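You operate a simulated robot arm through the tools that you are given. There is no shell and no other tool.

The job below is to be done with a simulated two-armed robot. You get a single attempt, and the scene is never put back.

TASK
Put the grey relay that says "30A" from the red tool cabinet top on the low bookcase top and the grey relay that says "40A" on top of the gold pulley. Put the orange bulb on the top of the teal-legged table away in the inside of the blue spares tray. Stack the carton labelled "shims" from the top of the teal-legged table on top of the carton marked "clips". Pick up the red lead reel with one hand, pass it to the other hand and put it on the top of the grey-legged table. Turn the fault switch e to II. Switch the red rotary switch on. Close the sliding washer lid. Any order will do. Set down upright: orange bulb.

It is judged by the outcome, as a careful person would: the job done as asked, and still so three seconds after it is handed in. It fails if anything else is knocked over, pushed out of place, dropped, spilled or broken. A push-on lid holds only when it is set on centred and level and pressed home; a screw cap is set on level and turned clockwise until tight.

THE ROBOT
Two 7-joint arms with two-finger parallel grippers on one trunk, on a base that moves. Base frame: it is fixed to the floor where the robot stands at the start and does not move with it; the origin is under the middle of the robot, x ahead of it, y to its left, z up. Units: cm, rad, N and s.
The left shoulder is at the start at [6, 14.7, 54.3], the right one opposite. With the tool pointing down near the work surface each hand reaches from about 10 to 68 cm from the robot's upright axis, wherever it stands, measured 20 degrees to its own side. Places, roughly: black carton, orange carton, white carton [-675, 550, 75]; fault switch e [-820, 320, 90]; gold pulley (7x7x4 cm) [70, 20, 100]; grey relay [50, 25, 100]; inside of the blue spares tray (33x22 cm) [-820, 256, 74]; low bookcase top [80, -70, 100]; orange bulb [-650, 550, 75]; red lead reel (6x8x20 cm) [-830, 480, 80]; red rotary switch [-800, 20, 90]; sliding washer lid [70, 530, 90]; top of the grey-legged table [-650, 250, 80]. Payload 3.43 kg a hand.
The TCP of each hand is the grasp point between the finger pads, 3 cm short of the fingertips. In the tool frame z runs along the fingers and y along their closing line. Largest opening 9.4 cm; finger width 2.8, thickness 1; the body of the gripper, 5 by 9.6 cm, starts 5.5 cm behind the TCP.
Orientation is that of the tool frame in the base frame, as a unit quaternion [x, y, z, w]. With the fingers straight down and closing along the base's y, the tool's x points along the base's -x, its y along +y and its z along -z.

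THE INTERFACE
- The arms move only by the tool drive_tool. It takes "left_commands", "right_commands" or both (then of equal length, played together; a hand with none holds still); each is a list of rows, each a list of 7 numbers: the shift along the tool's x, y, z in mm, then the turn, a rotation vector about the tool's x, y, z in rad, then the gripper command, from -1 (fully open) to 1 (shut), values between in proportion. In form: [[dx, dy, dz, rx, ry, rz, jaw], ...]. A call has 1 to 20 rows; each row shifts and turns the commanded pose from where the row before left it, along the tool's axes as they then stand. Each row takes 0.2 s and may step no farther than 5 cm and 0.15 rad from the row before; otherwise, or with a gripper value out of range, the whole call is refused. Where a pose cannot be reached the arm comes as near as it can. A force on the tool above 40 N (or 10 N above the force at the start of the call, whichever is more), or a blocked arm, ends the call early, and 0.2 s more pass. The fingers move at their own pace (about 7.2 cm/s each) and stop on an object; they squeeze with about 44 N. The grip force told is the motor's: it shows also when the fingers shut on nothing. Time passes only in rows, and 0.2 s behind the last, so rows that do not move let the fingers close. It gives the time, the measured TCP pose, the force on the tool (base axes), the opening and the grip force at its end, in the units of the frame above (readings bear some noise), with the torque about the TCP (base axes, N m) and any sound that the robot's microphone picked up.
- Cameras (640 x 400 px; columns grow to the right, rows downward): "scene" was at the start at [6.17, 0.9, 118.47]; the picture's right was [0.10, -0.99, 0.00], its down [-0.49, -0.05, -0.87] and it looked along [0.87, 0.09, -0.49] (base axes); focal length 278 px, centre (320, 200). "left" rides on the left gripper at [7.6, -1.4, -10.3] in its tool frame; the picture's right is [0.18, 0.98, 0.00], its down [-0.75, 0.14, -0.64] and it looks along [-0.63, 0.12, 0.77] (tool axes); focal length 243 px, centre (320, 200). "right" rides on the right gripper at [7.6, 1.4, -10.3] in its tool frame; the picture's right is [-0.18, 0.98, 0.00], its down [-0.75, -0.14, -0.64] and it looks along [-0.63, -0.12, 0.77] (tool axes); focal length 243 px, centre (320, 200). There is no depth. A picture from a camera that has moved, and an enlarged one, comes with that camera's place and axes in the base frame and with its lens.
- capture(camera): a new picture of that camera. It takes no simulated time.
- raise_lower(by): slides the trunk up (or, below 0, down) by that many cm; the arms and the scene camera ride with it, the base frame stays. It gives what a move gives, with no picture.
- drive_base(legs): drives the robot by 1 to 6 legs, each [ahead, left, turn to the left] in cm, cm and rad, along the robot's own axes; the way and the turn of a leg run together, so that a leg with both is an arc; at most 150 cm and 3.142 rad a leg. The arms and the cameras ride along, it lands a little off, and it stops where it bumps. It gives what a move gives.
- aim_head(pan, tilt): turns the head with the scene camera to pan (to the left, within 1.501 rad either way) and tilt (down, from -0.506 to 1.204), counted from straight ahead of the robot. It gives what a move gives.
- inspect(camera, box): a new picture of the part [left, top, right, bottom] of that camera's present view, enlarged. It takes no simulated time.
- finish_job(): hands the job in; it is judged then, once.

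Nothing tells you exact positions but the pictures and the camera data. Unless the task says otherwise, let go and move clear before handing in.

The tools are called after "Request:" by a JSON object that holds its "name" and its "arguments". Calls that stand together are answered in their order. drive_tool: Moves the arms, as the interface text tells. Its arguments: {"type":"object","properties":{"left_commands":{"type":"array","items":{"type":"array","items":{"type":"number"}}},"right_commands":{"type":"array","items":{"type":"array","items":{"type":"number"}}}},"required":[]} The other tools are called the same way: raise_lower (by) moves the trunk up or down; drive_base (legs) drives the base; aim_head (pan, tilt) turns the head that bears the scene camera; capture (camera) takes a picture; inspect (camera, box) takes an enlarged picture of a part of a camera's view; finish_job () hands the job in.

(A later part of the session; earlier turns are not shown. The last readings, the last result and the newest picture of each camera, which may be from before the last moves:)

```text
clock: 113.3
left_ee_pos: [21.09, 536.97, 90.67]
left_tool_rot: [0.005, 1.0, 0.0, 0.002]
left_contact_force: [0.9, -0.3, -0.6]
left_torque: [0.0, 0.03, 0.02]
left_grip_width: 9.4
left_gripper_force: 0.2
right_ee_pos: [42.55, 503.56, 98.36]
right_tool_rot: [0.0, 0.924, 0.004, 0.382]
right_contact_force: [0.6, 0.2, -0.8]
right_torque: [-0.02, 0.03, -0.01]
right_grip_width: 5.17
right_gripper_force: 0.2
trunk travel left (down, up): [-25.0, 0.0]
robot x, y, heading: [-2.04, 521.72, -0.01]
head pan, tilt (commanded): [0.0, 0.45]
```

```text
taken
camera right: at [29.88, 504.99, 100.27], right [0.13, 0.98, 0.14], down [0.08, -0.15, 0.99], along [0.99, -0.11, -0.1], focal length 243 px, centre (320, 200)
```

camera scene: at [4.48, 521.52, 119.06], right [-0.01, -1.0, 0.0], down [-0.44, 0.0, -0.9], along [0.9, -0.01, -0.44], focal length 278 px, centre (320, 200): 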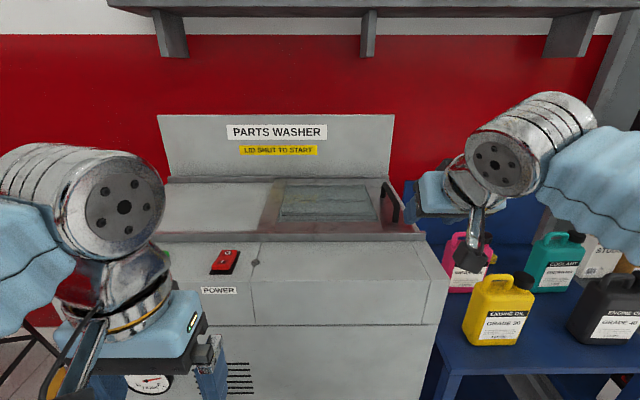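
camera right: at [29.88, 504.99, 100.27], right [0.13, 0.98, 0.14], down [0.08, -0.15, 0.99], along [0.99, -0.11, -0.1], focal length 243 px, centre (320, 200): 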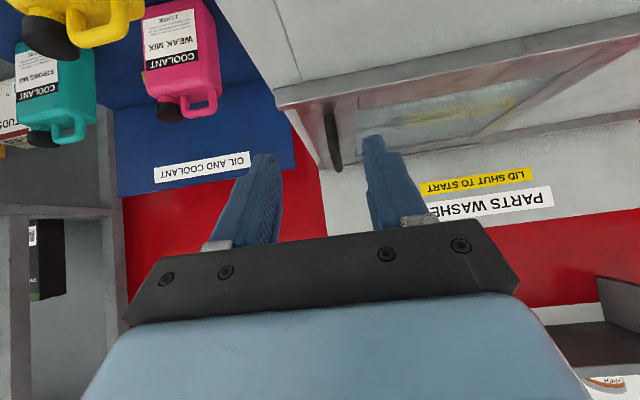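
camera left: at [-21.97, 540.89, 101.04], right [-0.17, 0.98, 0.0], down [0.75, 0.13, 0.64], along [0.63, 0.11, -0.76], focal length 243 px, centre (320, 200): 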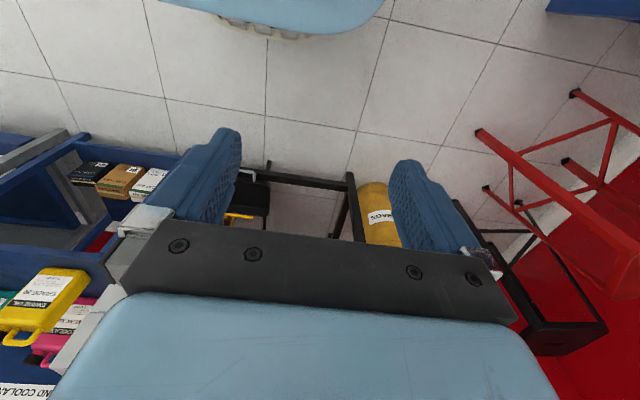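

Lid closed. I back away, tuck the right hand, and turn around to survey the other side of the room.

Request:
{"name": "drive_base", "arguments": {"legs": [[-45, 0, 0]]}}

Request:
{"name": "drive_tool", "arguments": {"right_commands": [[22, -10, -22, 0, 0.15, 0, -1], [22, -10, -22, 0, 0.15, 0, -1], [22, -10, -22, 0, 0.15, 0, -1], [22, -10, -15, 0, 0.15, 0, -1], [22, -10, 0, 0, 0.15, 0, -1], [10, 0, 20, 0, 0.035, 0, -1], [0, 0, 40, 0, 0, 0, -1]]}}

Request:
{"name": "drive_base", "arguments": {"legs": [[0, 0, 1.57], [0, 0, 1.57]]}}

Request:
{"name": "aim_head", "arguments": {"pan": 0.0, "tilt": 0.15}}

Request:
{"name": "capture", "arguments": {"camera": "scene"}}

Request:
{"name": "aim_head", "arguments": {"pan": 0.8, "tilt": 0.15}}

Request:
{"name": "capture", "arguments": {"camera": "scene"}}

Request:
{"name": "aim_head", "arguments": {"pan": -0.8, "tilt": 0.15}}

Request:
{"name": "capture", "arguments": {"camera": "scene"}}

```text
clock: 116.0
left_ee_pos: [-24.53, 537.35, 90.63]
left_tool_rot: [0.008, 1.0, -0.001, 0.002]
left_contact_force: [0.3, 0.0, -0.2]
left_torque: [0.0, -0.01, -0.02]
left_grip_width: 9.4
left_gripper_force: 0.0
right_ee_pos: [-3.07, 503.79, 98.37]
right_tool_rot: [0.003, 0.924, 0.003, 0.382]
right_contact_force: [0.7, -0.1, 0.7]
right_torque: [-0.01, 0.01, -0.03]
right_grip_width: 5.16
right_gripper_force: 0.0
trunk travel left (down, up): [-25.0, 0.0]
robot x, y, heading: [-47.39, 522.03, -0.015]
head pan, tilt (commanded): [0.0, 0.45]
```

```text
clock: 117.6
left_ee_pos: [-24.42, 537.38, 90.66]
left_tool_rot: [0.008, 1.0, -0.001, 0.001]
left_contact_force: [1.0, 0.1, 0.0]
left_torque: [0.0, -0.03, 0.0]
left_grip_width: 9.42
left_gripper_force: 0.1
right_ee_pos: [-17.63, 498.94, 94.16]
right_tool_rot: [0.002, 1.0, 0.006, -0.001]
right_contact_force: [-1.2, 0.1, 0.5]
right_torque: [-0.03, 0.04, 0.0]
right_grip_width: 9.4
right_gripper_force: 0.0
right hand out of reach, approached as far as the arm can: row 5
trunk travel left (down, up): [-25.0, 0.0]
robot x, y, heading: [-47.64, 521.76, -0.016]
head pan, tilt (commanded): [0.0, 0.45]
```

```text
clock: 125.6
left_ee_pos: [-70.96, 507.32, 90.68]
left_tool_rot: [1.0, -0.013, -0.001, -0.001]
left_contact_force: [0.3, -1.1, 0.5]
left_torque: [0.02, 0.02, -0.01]
left_grip_width: 9.39
left_gripper_force: 0.0
right_ee_pos: [-77.22, 545.83, 94.17]
right_tool_rot: [1.0, -0.008, 0.0, 0.004]
right_contact_force: [-0.4, 0.7, 0.3]
right_torque: [0.0, 0.01, 0.01]
right_grip_width: 9.41
right_gripper_force: 0.0
trunk travel left (down, up): [-25.0, 0.0]
robot x, y, heading: [-47.65, 521.98, 3.117]
head pan, tilt (commanded): [0.0, 0.45]
```

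```text
clock: 126.4
left_ee_pos: [-71.0, 507.18, 90.69]
left_tool_rot: [1.0, -0.014, -0.002, -0.001]
left_contact_force: [0.6, -0.6, 0.7]
left_torque: [-0.02, -0.01, 0.02]
left_grip_width: 9.39
left_gripper_force: 0.1
right_ee_pos: [-77.22, 545.83, 94.06]
right_tool_rot: [1.0, -0.008, 0.001, 0.004]
right_contact_force: [0.0, -0.5, 0.9]
right_torque: [0.02, 0.0, 0.02]
right_grip_width: 9.41
right_gripper_force: 0.1
trunk travel left (down, up): [-25.0, 0.0]
robot x, y, heading: [-47.64, 522.4, 3.117]
head pan, tilt (commanded): [0.0, 0.15]
```

```text
taken
camera scene: at [-53.75, 522.31, 121.85], right [0.03, 1.0, 0.0], down [0.15, 0.0, -0.99], along [-0.99, 0.03, -0.15], focal length 278 px, centre (320, 200)
```

scene: 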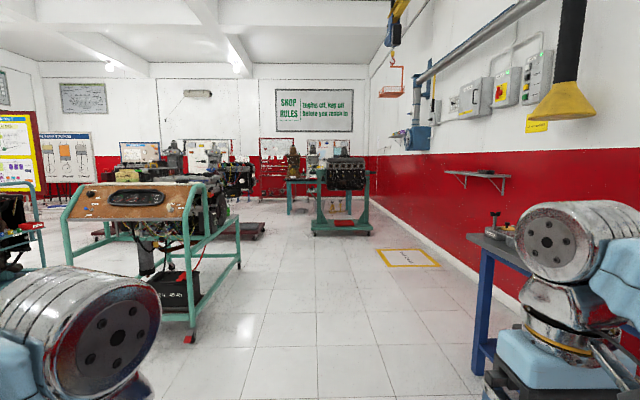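

```text
clock: 127.6
left_ee_pos: [-71.07, 507.19, 90.7]
left_tool_rot: [1.0, -0.014, -0.001, -0.001]
left_contact_force: [-0.7, -0.2, 0.0]
left_torque: [0.0, 0.01, 0.0]
left_grip_width: 9.41
left_gripper_force: 0.0
right_ee_pos: [-77.21, 545.93, 94.27]
right_tool_rot: [1.0, -0.008, 0.001, 0.005]
right_contact_force: [-0.1, -0.2, -0.3]
right_torque: [0.0, 0.0, -0.02]
right_grip_width: 9.4
right_gripper_force: 0.0
trunk travel left (down, up): [-25.0, 0.0]
robot x, y, heading: [-47.61, 522.58, 3.115]
head pan, tilt (commanded): [0.799, 0.15]
```

```text
taken
camera scene: at [-51.13, 515.59, 121.86], right [-0.7, 0.72, 0.0], down [0.11, 0.1, -0.99], along [-0.71, -0.69, -0.15], focal length 278 px, centre (320, 200)
```

scene: 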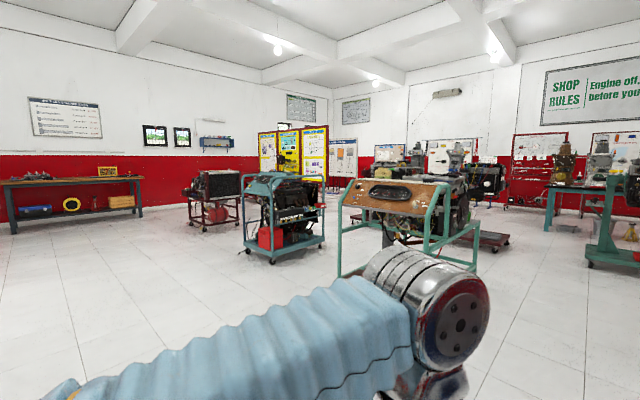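

```text
clock: 129.2
left_ee_pos: [-70.99, 507.24, 90.69]
left_tool_rot: [1.0, -0.014, -0.002, -0.002]
left_contact_force: [0.5, 0.1, 0.1]
left_torque: [0.01, 0.0, 0.01]
left_grip_width: 9.38
left_gripper_force: 0.1
right_ee_pos: [-77.2, 545.85, 94.12]
right_tool_rot: [1.0, -0.007, 0.001, 0.004]
right_contact_force: [-0.3, 0.3, 0.6]
right_torque: [-0.02, -0.02, 0.02]
right_grip_width: 9.4
right_gripper_force: 0.2
trunk travel left (down, up): [-25.0, 0.0]
robot x, y, heading: [-47.83, 521.89, 3.113]
head pan, tilt (commanded): [-0.799, 0.15]
```

```text
taken
camera scene: at [-50.77, 528.87, 121.86], right [0.74, 0.68, 0.0], down [0.1, -0.11, -0.99], along [-0.67, 0.73, -0.15], focal length 278 px, centre (320, 200)
```

scene: 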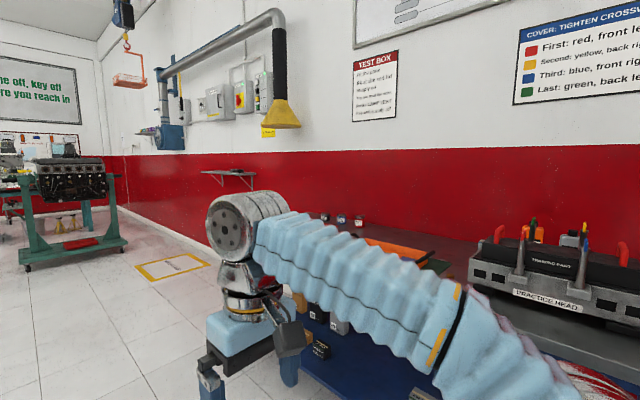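

The room is full of trolleys; the teal-legged table is far ahead behind an engine stand near (-484, 575). I drive down the clear aisle at y ≈ 518 and look again.

Request:
{"name": "drive_base", "arguments": {"legs": [[0, 0, 0.028], [150, 0, 0], [150, 2, 0]]}}

Request:
{"name": "aim_head", "arguments": {"pan": 0.0, "tilt": 0.25}}

Request:
{"name": "capture", "arguments": {"camera": "scene"}}

Request:
{"name": "aim_head", "arguments": {"pan": 0.6, "tilt": 0.25}}

Request:
{"name": "capture", "arguments": {"camera": "scene"}}

```text
refused: leg 3 is longer than a leg can be; nothing moved
```

```text
clock: 130.4
left_ee_pos: [-71.01, 507.27, 90.62]
left_tool_rot: [1.0, -0.013, -0.002, -0.001]
left_contact_force: [0.6, -0.2, -0.3]
left_torque: [0.0, -0.01, -0.02]
left_grip_width: 9.39
left_gripper_force: 0.0
right_ee_pos: [-77.29, 545.88, 94.2]
right_tool_rot: [1.0, -0.008, 0.001, 0.004]
right_contact_force: [0.3, -0.4, -0.2]
right_torque: [0.01, 0.0, 0.01]
right_grip_width: 9.39
right_gripper_force: 0.1
trunk travel left (down, up): [-25.0, 0.0]
robot x, y, heading: [-47.6, 522.15, 3.111]
head pan, tilt (commanded): [0.0, 0.25]
```

```text
taken
camera scene: at [-53.82, 522.31, 120.93], right [0.03, 1.0, 0.0], down [0.25, -0.01, -0.97], along [-0.97, 0.03, -0.25], focal length 278 px, centre (320, 200)
```

scene: 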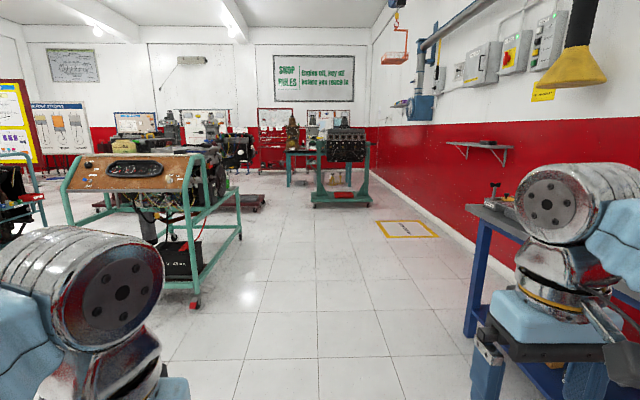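

```text
clock: 131.4
left_ee_pos: [-70.94, 507.22, 90.64]
left_tool_rot: [1.0, -0.013, -0.002, -0.001]
left_contact_force: [0.3, -0.3, -1.1]
left_torque: [0.04, -0.01, -0.01]
left_grip_width: 9.36
left_gripper_force: 0.1
right_ee_pos: [-77.3, 545.91, 94.3]
right_tool_rot: [1.0, -0.008, 0.001, 0.004]
right_contact_force: [-0.2, -0.7, -1.3]
right_torque: [0.01, 0.02, 0.02]
right_grip_width: 9.39
right_gripper_force: 0.1
trunk travel left (down, up): [-25.0, 0.0]
robot x, y, heading: [-47.65, 522.42, 3.112]
head pan, tilt (commanded): [0.6, 0.25]
```

```text
taken
camera scene: at [-52.33, 516.99, 120.93], right [-0.54, 0.84, 0.0], down [0.21, 0.13, -0.97], along [-0.81, -0.52, -0.25], focal length 278 px, centre (320, 200)
```

scene: 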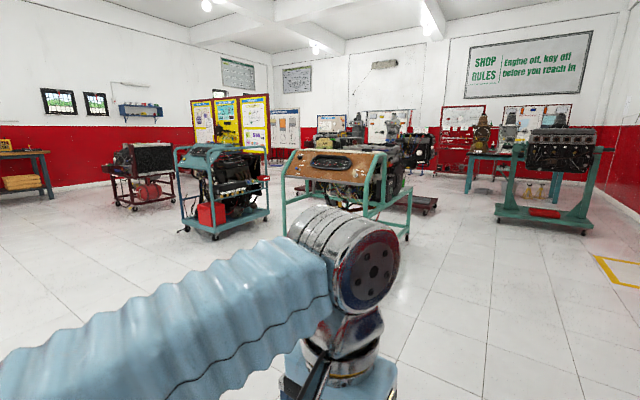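

Request:
{"name": "drive_base", "arguments": {"legs": [[0, 0, 0.028], [150, 0, 0], [150, 0, 0]]}}

Request:
{"name": "aim_head", "arguments": {"pan": 0.0, "tilt": 0.25}}

Request:
{"name": "capture", "arguments": {"camera": "scene"}}

Request:
{"name": "aim_head", "arguments": {"pan": 0.6, "tilt": 0.25}}

Request:
{"name": "capture", "arguments": {"camera": "scene"}}

```text
clock: 145.9
left_ee_pos: [-364.13, 510.63, 90.62]
left_tool_rot: [1.0, -0.021, -0.002, 0.0]
left_contact_force: [1.2, -0.1, -0.3]
left_torque: [0.01, 0.0, 0.02]
left_grip_width: 9.36
left_gripper_force: 0.1
right_ee_pos: [-369.8, 549.49, 94.16]
right_tool_rot: [1.0, -0.015, 0.0, 0.005]
right_contact_force: [0.6, -0.2, -0.4]
right_torque: [0.01, -0.01, -0.03]
right_grip_width: 9.38
right_gripper_force: 0.1
trunk travel left (down, up): [-25.0, 0.0]
robot x, y, heading: [-340.38, 525.35, 3.093]
head pan, tilt (commanded): [0.6, 0.25]
```

```text
clock: 146.9
left_ee_pos: [-364.07, 510.65, 90.7]
left_tool_rot: [1.0, -0.022, -0.002, -0.001]
left_contact_force: [-0.3, -1.1, 0.7]
left_torque: [-0.01, -0.01, 0.04]
left_grip_width: 9.39
left_gripper_force: 0.1
right_ee_pos: [-369.82, 549.37, 94.11]
right_tool_rot: [1.0, -0.016, 0.001, 0.004]
right_contact_force: [-0.7, 0.6, -0.2]
right_torque: [-0.01, 0.03, -0.02]
right_grip_width: 9.42
right_gripper_force: 0.0
trunk travel left (down, up): [-25.0, 0.0]
robot x, y, heading: [-340.46, 524.94, 3.099]
head pan, tilt (commanded): [0.0, 0.25]
```

```text
taken
camera scene: at [-346.7, 525.48, 120.93], right [0.04, 1.0, 0.0], down [0.25, -0.01, -0.97], along [-0.97, 0.04, -0.25], focal length 278 px, centre (320, 200)
```

scene: 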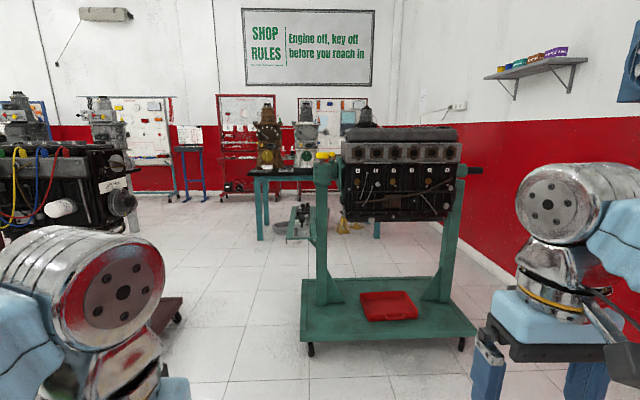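

```text
clock: 147.9
left_ee_pos: [-364.05, 510.75, 90.68]
left_tool_rot: [1.0, -0.021, -0.002, -0.001]
left_contact_force: [0.8, 0.1, -0.2]
left_torque: [0.04, -0.01, 0.03]
left_grip_width: 9.41
left_gripper_force: 0.1
right_ee_pos: [-369.76, 549.48, 94.11]
right_tool_rot: [1.0, -0.015, 0.001, 0.005]
right_contact_force: [-0.1, -0.5, -0.2]
right_torque: [0.01, 0.02, -0.01]
right_grip_width: 9.41
right_gripper_force: 0.0
trunk travel left (down, up): [-25.0, 0.0]
robot x, y, heading: [-340.69, 525.45, 3.097]
head pan, tilt (commanded): [0.6, 0.25]
```

```text
taken
camera scene: at [-345.3, 520.15, 120.93], right [-0.53, 0.85, 0.0], down [0.21, 0.13, -0.97], along [-0.82, -0.51, -0.25], focal length 278 px, centre (320, 200)
```

scene: 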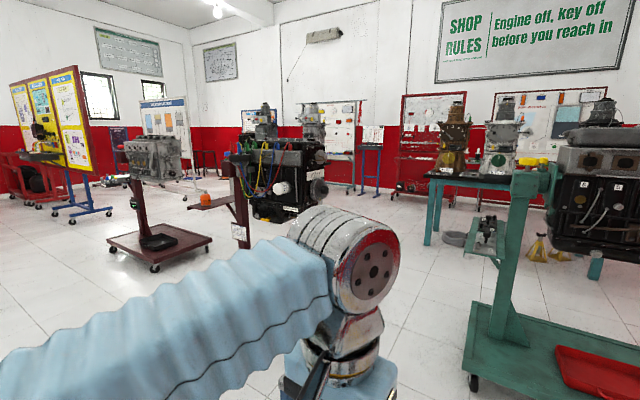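

The gap between the engine stand (y ≥ 520) and the other stand (y ≤ 430) is about 90 cm, so I check how wide my elbows are before choosing how to pass.

Request:
{"name": "aim_head", "arguments": {"pan": 1.3, "tilt": 0.9}}

Request:
{"name": "capture", "arguments": {"camera": "scene"}}

Request:
{"name": "aim_head", "arguments": {"pan": 0.0, "tilt": 1.2}}

Request:
{"name": "capture", "arguments": {"camera": "scene"}}

```text
clock: 148.9
left_ee_pos: [-364.08, 510.7, 90.53]
left_tool_rot: [1.0, -0.022, -0.002, -0.001]
left_contact_force: [0.3, 0.3, -0.3]
left_torque: [-0.02, -0.01, -0.01]
left_grip_width: 9.39
left_gripper_force: 0.1
right_ee_pos: [-369.79, 549.21, 94.14]
right_tool_rot: [1.0, -0.015, 0.0, 0.004]
right_contact_force: [-0.2, -0.7, 0.3]
right_torque: [-0.03, 0.02, 0.0]
right_grip_width: 9.4
right_gripper_force: 0.1
trunk travel left (down, up): [-25.0, 0.0]
robot x, y, heading: [-340.21, 525.19, 3.096]
head pan, tilt (commanded): [1.3, 0.901]
```

```text
taken
camera scene: at [-339.71, 517.9, 115.24], right [-0.95, 0.31, 0.0], down [0.24, 0.74, -0.62], along [-0.19, -0.59, -0.78], focal length 278 px, centre (320, 200)
```

scene: 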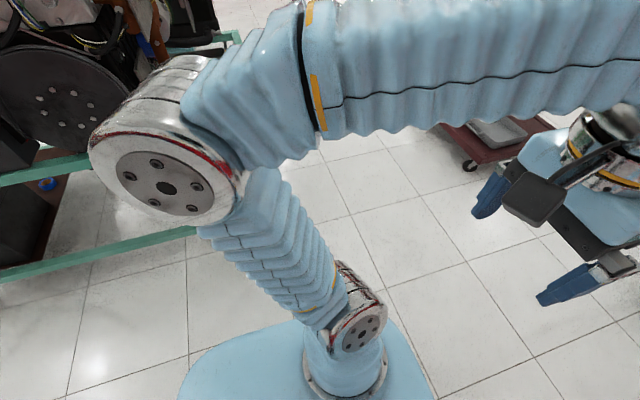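

```text
clock: 150.4
left_ee_pos: [-364.12, 510.72, 90.65]
left_tool_rot: [1.0, -0.022, -0.002, -0.001]
left_contact_force: [0.9, -0.4, 0.0]
left_torque: [0.01, 0.02, -0.01]
left_grip_width: 9.37
left_gripper_force: 0.1
right_ee_pos: [-369.75, 549.55, 94.31]
right_tool_rot: [1.0, -0.016, 0.0, 0.004]
right_contact_force: [0.1, -1.1, 0.2]
right_torque: [0.01, 0.01, 0.04]
right_grip_width: 9.41
right_gripper_force: 0.1
trunk travel left (down, up): [-25.0, 0.0]
robot x, y, heading: [-341.08, 525.28, 3.095]
head pan, tilt (commanded): [0.0, 1.201]
```

```text
taken
camera scene: at [-342.96, 525.32, 113.25], right [0.04, 1.0, 0.0], down [0.93, -0.04, -0.36], along [-0.36, 0.02, -0.93], focal length 278 px, centre (320, 200)
```

scene: 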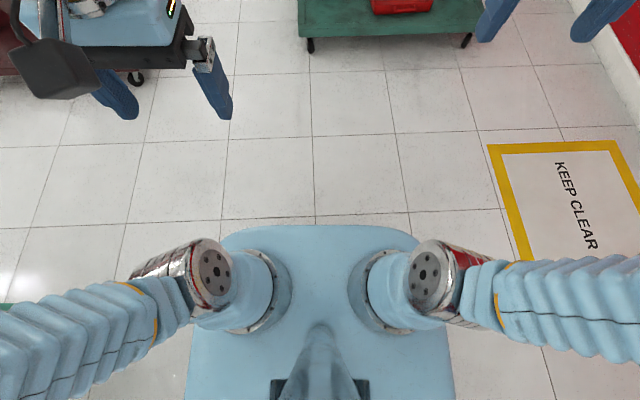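

My elbows stick out about ±50 cm when the hands are close in, so I plan to stretch the arms forward to narrow the robot. First a closer look at the table ahead.

Request:
{"name": "aim_head", "arguments": {"pan": 0.0, "tilt": 0.25}}

Request:
{"name": "inspect", "arguments": {"camera": "scene", "box": [200, 80, 400, 260]}}

Request:
{"name": "inspect", "arguments": {"camera": "scene", "box": [0, 80, 220, 260]}}

```text
clock: 151.6
left_ee_pos: [-364.09, 510.63, 90.57]
left_tool_rot: [1.0, -0.022, -0.002, -0.001]
left_contact_force: [-0.3, -0.4, -0.9]
left_torque: [0.0, -0.03, -0.02]
left_grip_width: 9.42
left_gripper_force: 0.0
right_ee_pos: [-369.79, 549.41, 94.16]
right_tool_rot: [1.0, -0.016, 0.002, 0.004]
right_contact_force: [-0.2, 0.3, -0.3]
right_torque: [-0.02, -0.01, 0.02]
right_grip_width: 9.41
right_gripper_force: 0.2
trunk travel left (down, up): [-25.0, 0.0]
robot x, y, heading: [-340.69, 525.22, 3.098]
head pan, tilt (commanded): [0.0, 0.25]
```

```text
2.22 times, centred on (300, 170) of scene
camera zoom: at [-346.7, 525.49, 120.92], right [0.04, 1.0, 0.0], down [0.25, -0.01, -0.97], along [-0.97, 0.04, -0.25], focal length 619 px, centre (364, 267)
```

zoom: 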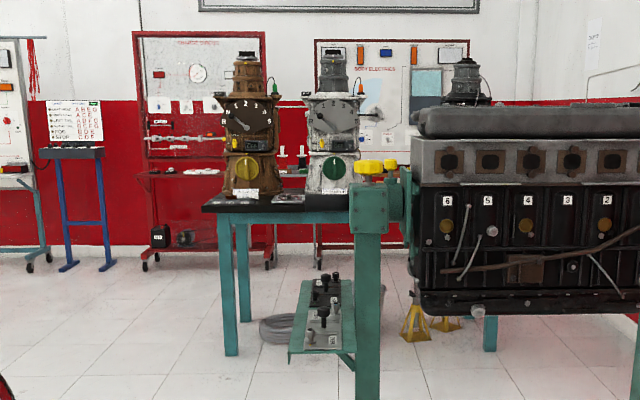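

```text
2.22 times, centred on (110, 170) of scene
camera zoom: at [-346.7, 525.49, 120.92], right [0.04, 1.0, 0.0], down [0.25, -0.01, -0.97], along [-0.97, 0.04, -0.25], focal length 619 px, centre (787, 267)
```

zoom: 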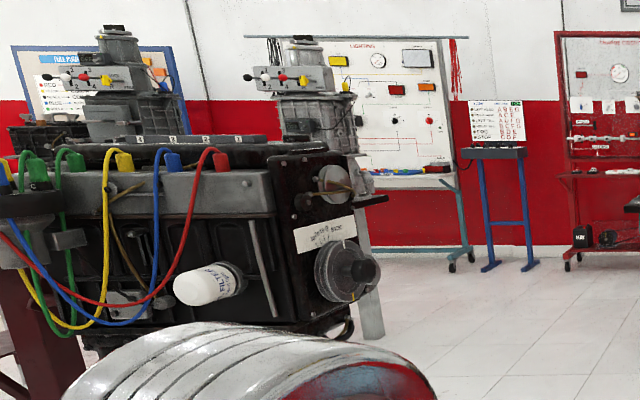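

A teal shelf on the engine stand narrows the gap to about 80 cm, so I'll pass it sideways, facing +y, at y ≈ 472. First the turn and a check.

Request:
{"name": "drive_base", "arguments": {"legs": [[0, 0, -1.527], [-53, 0, 0]]}}

Request:
{"name": "aim_head", "arguments": {"pan": 1.5, "tilt": 0.4}}

Request:
{"name": "capture", "arguments": {"camera": "scene"}}

```text
clock: 158.6
left_ee_pos: [-358.16, 496.35, 90.63]
left_tool_rot: [-0.68, 0.733, 0.0, 0.001]
left_contact_force: [0.2, 0.4, 1.0]
left_torque: [0.02, -0.03, -0.04]
left_grip_width: 9.41
left_gripper_force: 0.0
right_ee_pos: [-319.22, 501.06, 94.14]
right_tool_rot: [-0.685, 0.728, 0.003, -0.005]
right_contact_force: [-0.5, 0.4, 0.0]
right_torque: [0.03, 0.02, 0.0]
right_grip_width: 9.41
right_gripper_force: 0.1
trunk travel left (down, up): [-25.0, 0.0]
robot x, y, heading: [-344.18, 472.49, 1.504]
head pan, tilt (commanded): [0.0, 0.25]
```

```text
clock: 160.2
left_ee_pos: [-358.07, 496.52, 90.58]
left_tool_rot: [-0.681, 0.732, 0.0, 0.002]
left_contact_force: [0.0, -0.6, -0.9]
left_torque: [0.02, -0.01, 0.01]
left_grip_width: 9.41
left_gripper_force: 0.1
right_ee_pos: [-319.2, 500.94, 94.39]
right_tool_rot: [-0.685, 0.729, 0.003, -0.003]
right_contact_force: [-0.6, 0.0, 0.3]
right_torque: [-0.03, 0.01, 0.0]
right_grip_width: 9.4
right_gripper_force: 0.1
trunk travel left (down, up): [-25.0, 0.0]
robot x, y, heading: [-344.5, 472.88, 1.499]
head pan, tilt (commanded): [1.499, 0.4]
```

```text
taken
camera scene: at [-353.51, 470.78, 119.53], right [0.15, 0.99, 0.0], down [0.38, -0.06, -0.92], along [-0.91, 0.13, -0.39], focal length 278 px, centre (320, 200)
```

scene: 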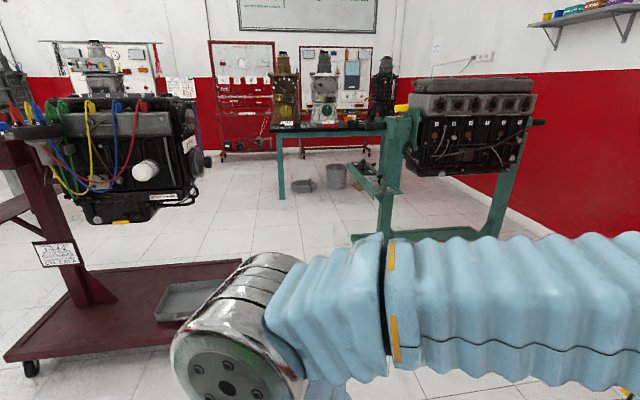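

I straighten to face +y, shift to y ≈ 484 and slide left through the gap in two steps.

Request:
{"name": "drive_base", "arguments": {"legs": [[11, 0, 0.07], [0, 100, 0]]}}

Request:
{"name": "capture", "arguments": {"camera": "scene"}}

```text
clock: 166.2
left_ee_pos: [-461.42, 505.53, 90.62]
left_tool_rot: [0.713, -0.702, -0.001, -0.001]
left_contact_force: [-0.1, 0.1, -0.9]
left_torque: [0.02, 0.05, 0.0]
left_grip_width: 9.39
left_gripper_force: 0.1
right_ee_pos: [-423.03, 513.45, 94.14]
right_tool_rot: [0.717, -0.697, -0.002, 0.004]
right_contact_force: [-0.7, -0.3, 1.2]
right_torque: [-0.02, -0.01, -0.01]
right_grip_width: 9.4
right_gripper_force: 0.2
trunk travel left (down, up): [-25.0, 0.0]
robot x, y, heading: [-445.53, 483.06, 1.586]
head pan, tilt (commanded): [1.499, 0.4]
```

```text
taken
camera scene: at [-454.52, 480.31, 119.53], right [0.06, 1.0, 0.0], down [0.39, -0.02, -0.92], along [-0.92, 0.05, -0.39], focal length 278 px, centre (320, 200)
```

scene: 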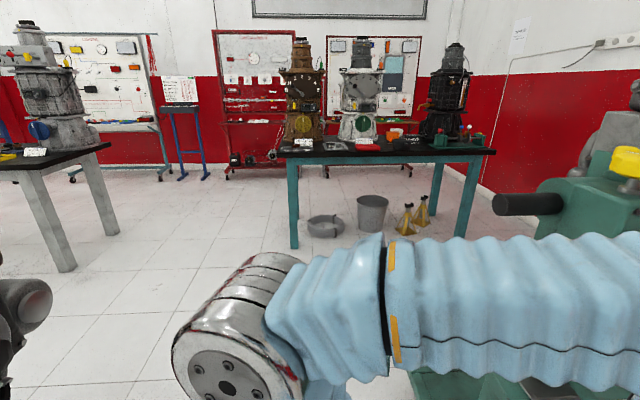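

A black rod on the engine stand sticks out to about y 517 at z 99, so I pull both hands closer in before passing.

Request:
{"name": "drive_tool", "arguments": {"right_commands": [[35, 0, 0, 0, 0, 0, -1], [35, 0, 0, 0, 0, 0, -1], [30, 0, 0, 0, 0, 0, -1], [0, 0, 0, 0, 0, 0, -1]], "left_commands": [[20, 0, 0, 0, 0, 0, -1], [20, 0, 0, 0, 0, 0, -1], [0, 0, 0, 0, 0, 0, -1], [0, 0, 0, 0, 0, 0, -1]]}}

Request:
{"name": "aim_head", "arguments": {"pan": 0.6, "tilt": 0.7}}

Request:
{"name": "capture", "arguments": {"camera": "scene"}}

Request:
{"name": "aim_head", "arguments": {"pan": 1.5, "tilt": 1.0}}

Request:
{"name": "capture", "arguments": {"camera": "scene"}}

```text
clock: 167.2
left_ee_pos: [-461.3, 501.57, 90.65]
left_tool_rot: [0.713, -0.701, 0.0, -0.002]
left_contact_force: [-0.9, -0.9, -0.2]
left_torque: [0.05, -0.01, 0.01]
left_grip_width: 9.4
left_gripper_force: 0.1
right_ee_pos: [-422.56, 503.62, 94.06]
right_tool_rot: [0.716, -0.698, -0.002, 0.004]
right_contact_force: [0.3, 0.1, -1.3]
right_torque: [-0.01, 0.04, -0.01]
right_grip_width: 9.39
right_gripper_force: 0.0
trunk travel left (down, up): [-25.0, 0.0]
robot x, y, heading: [-445.59, 482.69, 1.584]
head pan, tilt (commanded): [1.499, 0.4]
```

```text
clock: 168.4
left_ee_pos: [-461.3, 501.52, 90.76]
left_tool_rot: [0.713, -0.702, 0.0, -0.002]
left_contact_force: [-0.4, 0.6, 0.4]
left_torque: [-0.02, -0.02, 0.0]
left_grip_width: 9.41
left_gripper_force: 0.0
right_ee_pos: [-422.6, 503.52, 94.08]
right_tool_rot: [0.716, -0.698, -0.002, 0.003]
right_contact_force: [-0.3, 0.3, 0.4]
right_torque: [-0.03, 0.0, 0.02]
right_grip_width: 9.41
right_gripper_force: 0.0
trunk travel left (down, up): [-25.0, 0.0]
robot x, y, heading: [-445.72, 482.93, 1.587]
head pan, tilt (commanded): [0.6, 0.7]
```

```text
taken
camera scene: at [-450.19, 486.72, 116.85], right [0.82, 0.58, 0.0], down [0.37, -0.53, -0.77], along [-0.44, 0.62, -0.64], focal length 278 px, centre (320, 200)
```

scene: 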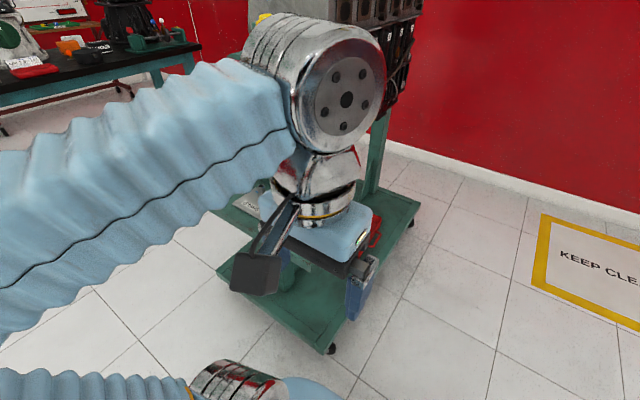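

```text
clock: 169.6
left_ee_pos: [-461.39, 501.54, 90.7]
left_tool_rot: [0.713, -0.702, -0.001, -0.002]
left_contact_force: [-0.5, -0.2, -0.4]
left_torque: [0.0, 0.02, 0.02]
left_grip_width: 9.41
left_gripper_force: 0.0
right_ee_pos: [-422.57, 503.57, 94.01]
right_tool_rot: [0.716, -0.698, -0.003, 0.004]
right_contact_force: [0.2, 0.6, 0.6]
right_torque: [0.01, 0.0, -0.02]
right_grip_width: 9.37
right_gripper_force: 0.0
trunk travel left (down, up): [-25.0, 0.0]
robot x, y, heading: [-445.62, 483.02, 1.584]
head pan, tilt (commanded): [1.499, 1.0]
```

```text
taken
camera scene: at [-452.23, 480.19, 114.51], right [0.06, 1.0, 0.0], down [0.84, -0.05, -0.54], along [-0.54, 0.03, -0.84], focal length 278 px, centre (320, 200)
```

scene: 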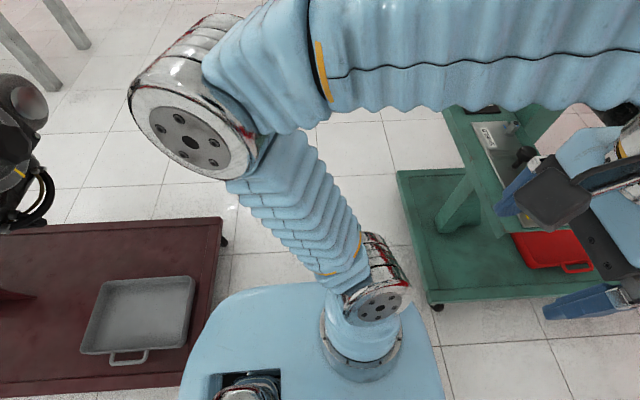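

From above, the gap at floor level is y 442–522, and my base spans about -30 to +23 around its centre, so y ≈ 486 is best. I continue sliding left.

Request:
{"name": "drive_base", "arguments": {"legs": [[3, 0, -0.014], [0, 60, 0]]}}

Request:
{"name": "capture", "arguments": {"camera": "scene"}}

```text
clock: 173.4
left_ee_pos: [-521.1, 504.16, 90.74]
left_tool_rot: [0.712, -0.702, -0.001, -0.002]
left_contact_force: [0.4, 0.5, 1.0]
left_torque: [-0.02, -0.01, 0.02]
left_grip_width: 9.39
left_gripper_force: 0.0
right_ee_pos: [-482.45, 506.12, 94.04]
right_tool_rot: [0.716, -0.698, -0.002, 0.003]
right_contact_force: [-0.3, -0.1, 0.4]
right_torque: [0.03, 0.01, -0.01]
right_grip_width: 9.41
right_gripper_force: 0.1
trunk travel left (down, up): [-25.0, 0.0]
robot x, y, heading: [-505.37, 485.71, 1.587]
head pan, tilt (commanded): [1.499, 1.0]
```

```text
taken
camera scene: at [-512.02, 482.76, 114.51], right [0.06, 1.0, 0.0], down [0.84, -0.05, -0.54], along [-0.54, 0.03, -0.84], focal length 278 px, centre (320, 200)
```

scene: 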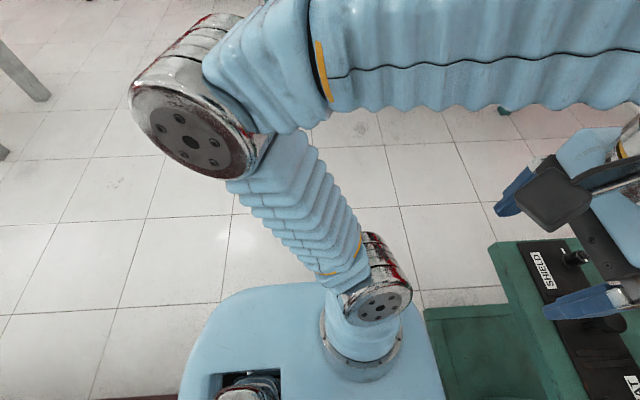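

Request:
{"name": "drive_base", "arguments": {"legs": [[0, 78, 0], [-28, 0, 0]]}}

Request:
{"name": "capture", "arguments": {"camera": "scene"}}

Request:
{"name": "aim_head", "arguments": {"pan": 1.0, "tilt": 0.3}}

Request:
{"name": "capture", "arguments": {"camera": "scene"}}

```text
clock: 179.2
left_ee_pos: [-597.75, 473.95, 90.77]
left_tool_rot: [0.716, -0.698, 0.0, -0.002]
left_contact_force: [0.5, -0.5, 0.2]
left_torque: [-0.03, 0.0, -0.02]
left_grip_width: 9.4
left_gripper_force: 0.0
right_ee_pos: [-559.03, 476.63, 93.97]
right_tool_rot: [0.721, -0.693, -0.003, 0.004]
right_contact_force: [1.3, 0.3, 0.6]
right_torque: [0.01, 0.01, 0.01]
right_grip_width: 9.43
right_gripper_force: 0.0
trunk travel left (down, up): [-25.0, 0.0]
robot x, y, heading: [-581.78, 455.47, 1.593]
head pan, tilt (commanded): [1.499, 1.0]
```

```text
taken
camera scene: at [-588.27, 452.74, 114.51], right [0.04, 1.0, 0.0], down [0.84, -0.04, -0.54], along [-0.54, 0.02, -0.84], focal length 278 px, centre (320, 200)
```

scene: 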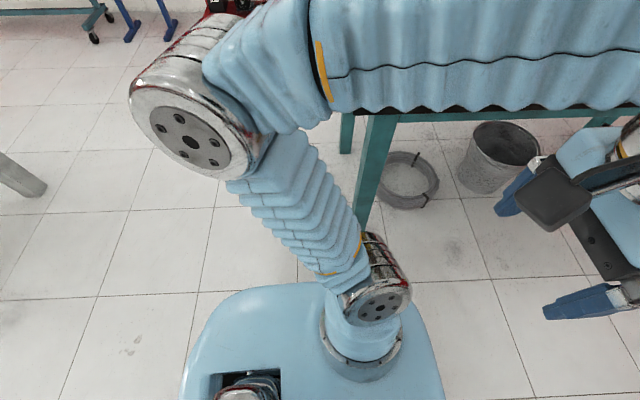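

```text
clock: 180.2
left_ee_pos: [-597.64, 473.95, 90.7]
left_tool_rot: [0.716, -0.698, 0.0, -0.001]
left_contact_force: [0.7, -0.2, -0.1]
left_torque: [0.0, 0.0, 0.02]
left_grip_width: 9.41
left_gripper_force: 0.2
right_ee_pos: [-559.07, 476.49, 94.15]
right_tool_rot: [0.721, -0.693, -0.002, 0.004]
right_contact_force: [-0.2, 0.4, -0.5]
right_torque: [-0.01, 0.01, -0.03]
right_grip_width: 9.4
right_gripper_force: 0.1
trunk travel left (down, up): [-25.0, 0.0]
robot x, y, heading: [-581.57, 455.75, 1.598]
head pan, tilt (commanded): [1.0, 0.3]
```

```text
taken
camera scene: at [-589.31, 457.24, 120.45], right [0.52, 0.86, 0.0], down [0.25, -0.15, -0.95], along [-0.82, 0.49, -0.3], focal length 278 px, centre (320, 200)
```

scene: 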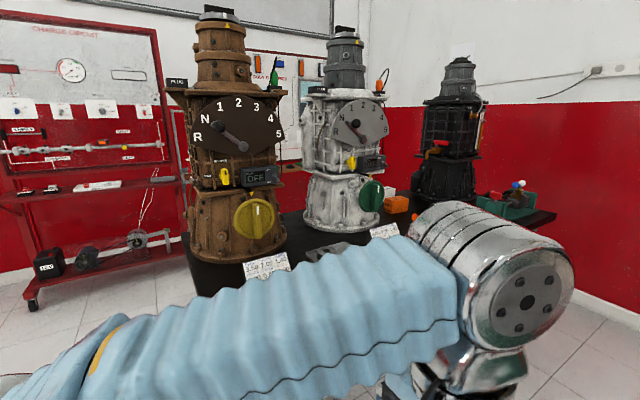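

I'm past the gap, in front of the table's left end. I rotate to face the table (-x).

Request:
{"name": "drive_base", "arguments": {"legs": [[0, 0, 1.545]]}}

Request:
{"name": "aim_head", "arguments": {"pan": -0.7, "tilt": 0.5}}

Request:
{"name": "capture", "arguments": {"camera": "scene"}}

Request:
{"name": "aim_head", "arguments": {"pan": -1.4, "tilt": 0.7}}

Request:
{"name": "capture", "arguments": {"camera": "scene"}}

```text
clock: 184.4
left_ee_pos: [-600.52, 439.93, 90.63]
left_tool_rot: [1.0, -0.002, -0.002, 0.0]
left_contact_force: [0.0, -0.1, -0.6]
left_torque: [0.0, -0.02, 0.01]
left_grip_width: 9.42
left_gripper_force: 0.0
right_ee_pos: [-601.83, 478.64, 93.99]
right_tool_rot: [1.0, 0.005, 0.0, 0.004]
right_contact_force: [-0.5, 0.9, 0.2]
right_torque: [0.0, 0.02, -0.01]
right_grip_width: 9.39
right_gripper_force: 0.1
trunk travel left (down, up): [-25.0, 0.0]
robot x, y, heading: [-581.62, 455.37, 3.145]
head pan, tilt (commanded): [1.0, 0.3]
```

```text
clock: 186.1
left_ee_pos: [-600.51, 439.92, 90.64]
left_tool_rot: [1.0, -0.002, -0.001, -0.001]
left_contact_force: [-0.6, -0.1, -0.3]
left_torque: [-0.02, -0.01, -0.02]
left_grip_width: 9.4
left_gripper_force: 0.0
right_ee_pos: [-601.92, 478.73, 94.08]
right_tool_rot: [1.0, 0.004, 0.0, 0.004]
right_contact_force: [0.6, 0.1, 0.5]
right_torque: [-0.03, 0.03, 0.02]
right_grip_width: 9.41
right_gripper_force: 0.1
trunk travel left (down, up): [-25.0, 0.0]
robot x, y, heading: [-581.79, 455.41, 3.138]
head pan, tilt (commanded): [-0.7, 0.499]
```

```text
taken
camera scene: at [-585.34, 461.29, 118.62], right [0.65, 0.76, 0.0], down [0.37, -0.31, -0.88], along [-0.67, 0.57, -0.48], focal length 278 px, centre (320, 200)
```

scene: 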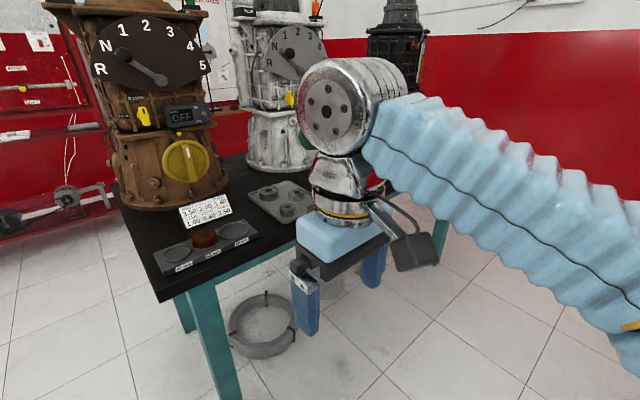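

```text
clock: 187.2
left_ee_pos: [-600.49, 439.85, 90.71]
left_tool_rot: [1.0, -0.002, -0.002, 0.0]
left_contact_force: [0.2, 1.3, -0.5]
left_torque: [0.01, -0.01, 0.01]
left_grip_width: 9.4
left_gripper_force: 0.0
right_ee_pos: [-601.96, 478.66, 94.1]
right_tool_rot: [1.0, 0.004, 0.0, 0.005]
right_contact_force: [-0.4, 0.6, 0.0]
right_torque: [0.01, -0.04, -0.01]
right_grip_width: 9.41
right_gripper_force: 0.1
trunk travel left (down, up): [-25.0, 0.0]
robot x, y, heading: [-581.92, 455.28, 3.138]
head pan, tilt (commanded): [-1.4, 0.7]
```

```text
taken
camera scene: at [-579.82, 463.79, 116.85], right [0.99, 0.17, 0.0], down [0.11, -0.63, -0.77], along [-0.13, 0.75, -0.64], focal length 278 px, centre (320, 200)
```

scene: 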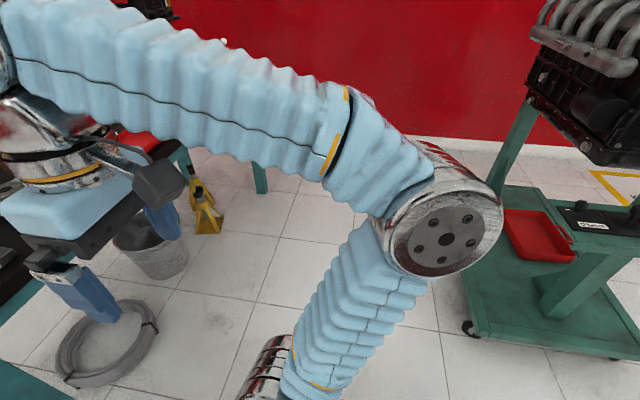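

I slide right (+y) along the table front to reach the cartons and the bulb.

Request:
{"name": "drive_base", "arguments": {"legs": [[0, -75, 0]]}}

Request:
{"name": "aim_head", "arguments": {"pan": 0.0, "tilt": 0.6}}

Request:
{"name": "capture", "arguments": {"camera": "scene"}}

Request:
{"name": "capture", "arguments": {"camera": "left"}}

Request:
{"name": "capture", "arguments": {"camera": "right"}}

```text
clock: 191.2
left_ee_pos: [-600.04, 514.68, 90.68]
left_tool_rot: [1.0, -0.005, -0.002, -0.001]
left_contact_force: [0.0, 0.0, -0.2]
left_torque: [0.0, 0.03, 0.02]
left_grip_width: 9.38
left_gripper_force: 0.1
right_ee_pos: [-601.2, 553.37, 94.13]
right_tool_rot: [1.0, 0.001, 0.001, 0.004]
right_contact_force: [0.6, 0.8, 0.3]
right_torque: [0.0, -0.01, 0.01]
right_grip_width: 9.41
right_gripper_force: 0.1
trunk travel left (down, up): [-25.0, 0.0]
robot x, y, heading: [-580.89, 529.92, 3.123]
head pan, tilt (commanded): [-1.4, 0.7]
```

```text
clock: 192.8
left_ee_pos: [-600.12, 514.62, 90.7]
left_tool_rot: [1.0, -0.004, -0.001, -0.001]
left_contact_force: [0.4, 0.2, 0.0]
left_torque: [-0.01, 0.0, 0.0]
left_grip_width: 9.43
left_gripper_force: 0.0
right_ee_pos: [-601.1, 553.44, 94.07]
right_tool_rot: [1.0, 0.0, 0.001, 0.005]
right_contact_force: [-0.4, 0.9, 0.3]
right_torque: [-0.01, 0.02, 0.01]
right_grip_width: 9.39
right_gripper_force: 0.1
trunk travel left (down, up): [-25.0, 0.0]
robot x, y, heading: [-580.94, 529.83, 3.127]
head pan, tilt (commanded): [0.0, 0.6]
```

```text
taken
camera scene: at [-586.67, 530.08, 117.71], right [0.01, 1.0, 0.0], down [0.56, -0.01, -0.83], along [-0.82, 0.01, -0.56], focal length 278 px, centre (320, 200)
```

scene: 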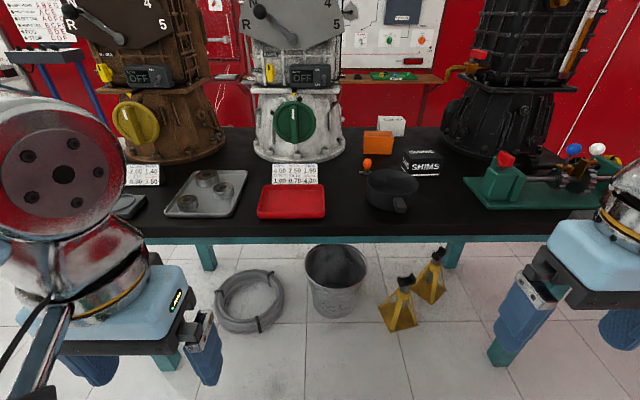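

```text
taken
camera left: at [-592.48, 515.82, 101.08], right [0.17, -0.98, 0.0], down [-0.75, -0.13, 0.64], along [-0.63, -0.11, -0.76], focal length 243 px, centre (320, 200)
```

left: 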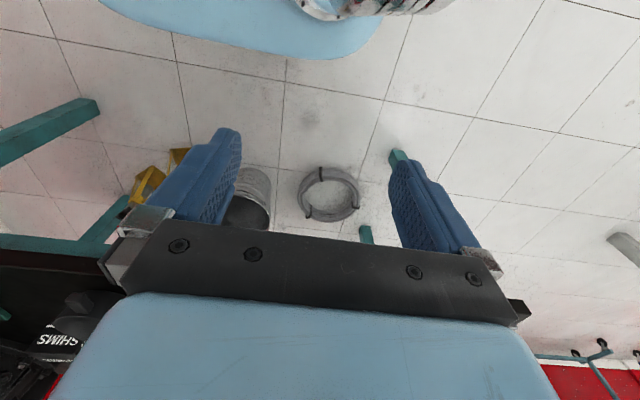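

```text
taken
camera right: at [-593.71, 552.09, 104.43], right [-0.18, -0.98, 0.01], down [-0.75, 0.15, 0.64], along [-0.63, 0.11, -0.77], focal length 243 px, centre (320, 200)
```

right: 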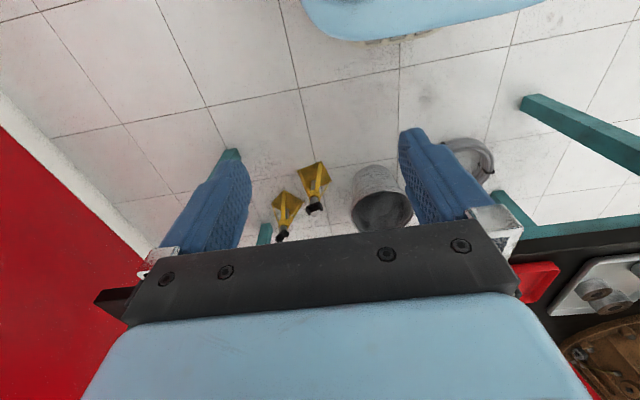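

Request:
{"name": "inspect", "arguments": {"camera": "scene", "box": [340, 100, 480, 220]}}

Request:
{"name": "inspect", "arguments": {"camera": "scene", "box": [100, 100, 360, 250]}}

```text
3.33 times, centred on (410, 160) of scene
camera zoom: at [-586.67, 530.08, 117.71], right [0.01, 1.0, 0.0], down [0.56, -0.01, -0.83], along [-0.82, 0.01, -0.56], focal length 928 px, centre (20, 333)
```

zoom: 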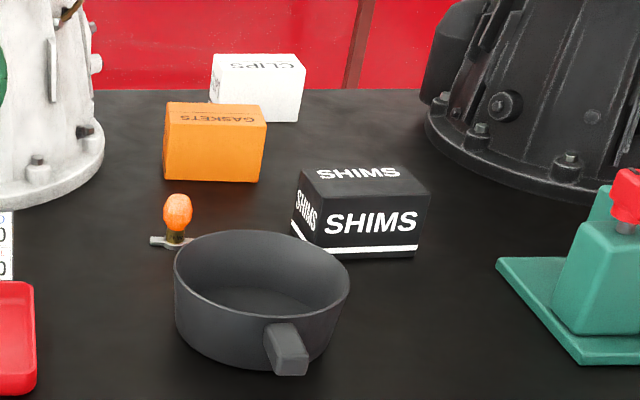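

```text
2.46 times, centred on (230, 175) of scene
camera zoom: at [-586.67, 530.08, 117.71], right [0.01, 1.0, 0.0], down [0.56, -0.01, -0.83], along [-0.82, 0.01, -0.56], focal length 685 px, centre (542, 262)
```

zoom: 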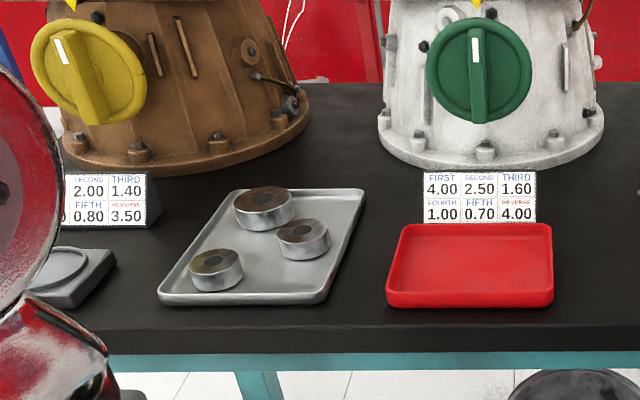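

I can read all three cartons: SHIMS (black) near (-664, 563), GASKETS (orange, a decoy) and CLIPS (white, at the table's back, near (-697, 560)). The orange bulb stands near (-664, 546) behind a black pot. I move in closer to pick up the SHIMS carton and the bulb.

Request:
{"name": "drive_base", "arguments": {"legs": [[24, -18, 0.016]]}}

Request:
{"name": "aim_head", "arguments": {"pan": 0.0, "tilt": 0.7}}

Request:
{"name": "capture", "arguments": {"camera": "scene"}}

Request:
{"name": "capture", "arguments": {"camera": "right"}}

Request:
{"name": "capture", "arguments": {"camera": "left"}}

```text
clock: 194.8
left_ee_pos: [-624.24, 532.86, 90.81]
left_tool_rot: [1.0, 0.001, -0.003, 0.0]
left_contact_force: [0.5, -0.1, 1.1]
left_torque: [0.01, 0.03, -0.01]
left_grip_width: 9.4
left_gripper_force: 0.0
right_ee_pos: [-625.65, 571.72, 94.07]
right_tool_rot: [1.0, 0.005, 0.001, 0.004]
right_contact_force: [-1.5, 0.6, -0.3]
right_torque: [-0.03, 0.01, 0.0]
right_grip_width: 9.42
right_gripper_force: 0.1
trunk travel left (down, up): [-25.0, 0.0]
robot x, y, heading: [-605.48, 548.51, 3.137]
head pan, tilt (commanded): [0.0, 0.6]
```

```text
clock: 195.5
left_ee_pos: [-624.17, 532.83, 90.69]
left_tool_rot: [1.0, 0.0, -0.002, -0.002]
left_contact_force: [0.1, -0.8, -1.1]
left_torque: [-0.01, -0.01, 0.0]
left_grip_width: 9.41
left_gripper_force: 0.0
right_ee_pos: [-625.7, 571.63, 94.03]
right_tool_rot: [1.0, 0.005, 0.001, 0.004]
right_contact_force: [0.5, 0.8, -0.1]
right_torque: [0.0, -0.01, -0.03]
right_grip_width: 9.38
right_gripper_force: 0.1
trunk travel left (down, up): [-25.0, 0.0]
robot x, y, heading: [-605.39, 548.73, 3.14]
head pan, tilt (commanded): [0.0, 0.7]
```

```text
taken
camera scene: at [-610.6, 548.48, 116.85], right [0.0, 1.0, 0.0], down [0.64, 0.0, -0.77], along [-0.77, 0.0, -0.64], focal length 278 px, centre (320, 200)
```

scene: 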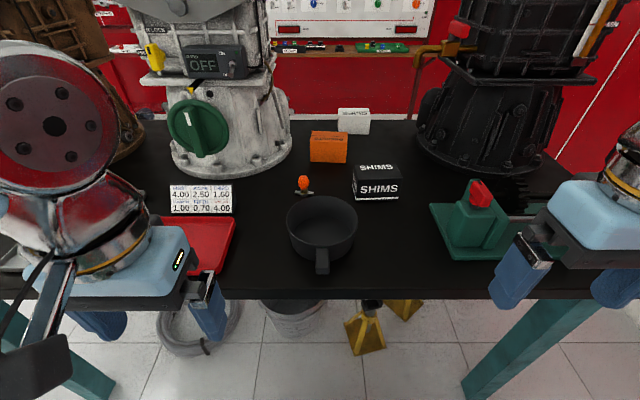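

```text
taken
camera right: at [-618.21, 570.42, 104.43], right [-0.17, -0.98, 0.01], down [-0.76, 0.14, 0.64], along [-0.63, 0.11, -0.77], focal length 243 px, centre (320, 200)
```

right: 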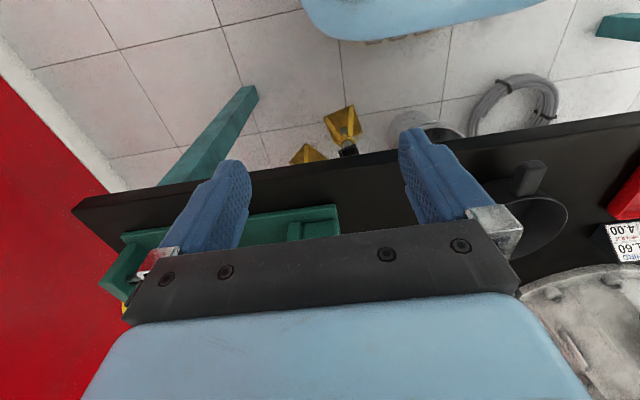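

```text
taken
camera left: at [-616.6, 534.16, 101.08], right [0.18, -0.98, 0.0], down [-0.75, -0.14, 0.64], along [-0.63, -0.12, -0.77], focal length 243 px, centre (320, 200)
```

left: 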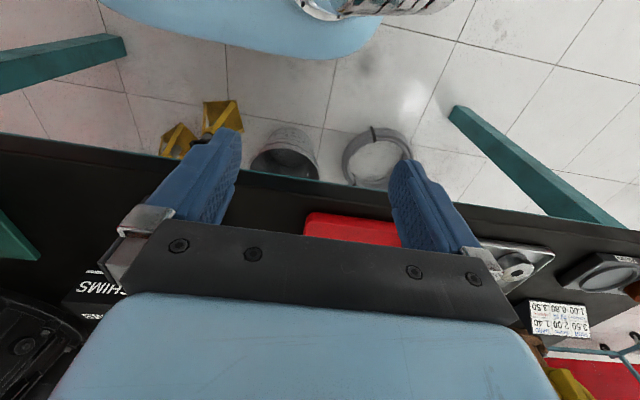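

Request:
{"name": "inspect", "arguments": {"camera": "scene", "box": [260, 90, 440, 290]}}

Request:
{"name": "inspect", "arguments": {"camera": "scene", "box": [280, 100, 420, 210]}}

```text
2.00 times, centred on (350, 190) of scene
camera zoom: at [-610.6, 548.48, 116.85], right [0.0, 1.0, 0.0], down [0.64, 0.0, -0.77], along [-0.77, 0.0, -0.64], focal length 557 px, centre (260, 220)
```

zoom: 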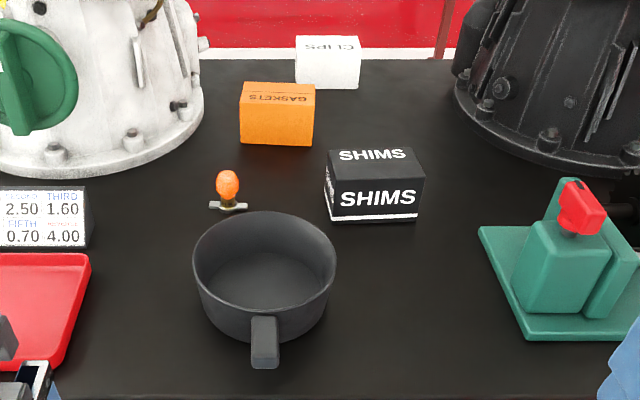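

```text
3.64 times, centred on (350, 155) of scene
camera zoom: at [-610.6, 548.48, 116.85], right [0.0, 1.0, 0.0], down [0.64, 0.0, -0.77], along [-0.77, 0.0, -0.64], focal length 1012 px, centre (211, 364)
```

zoom: 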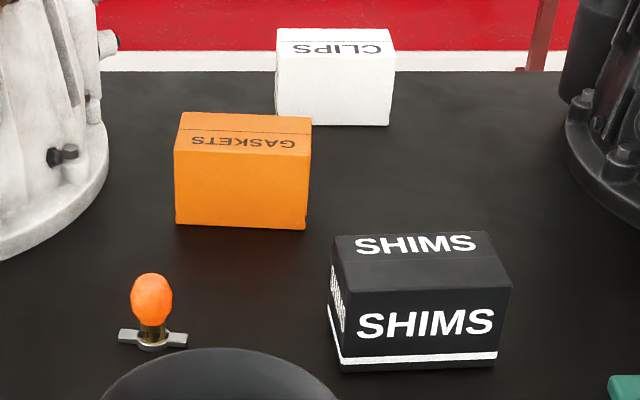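

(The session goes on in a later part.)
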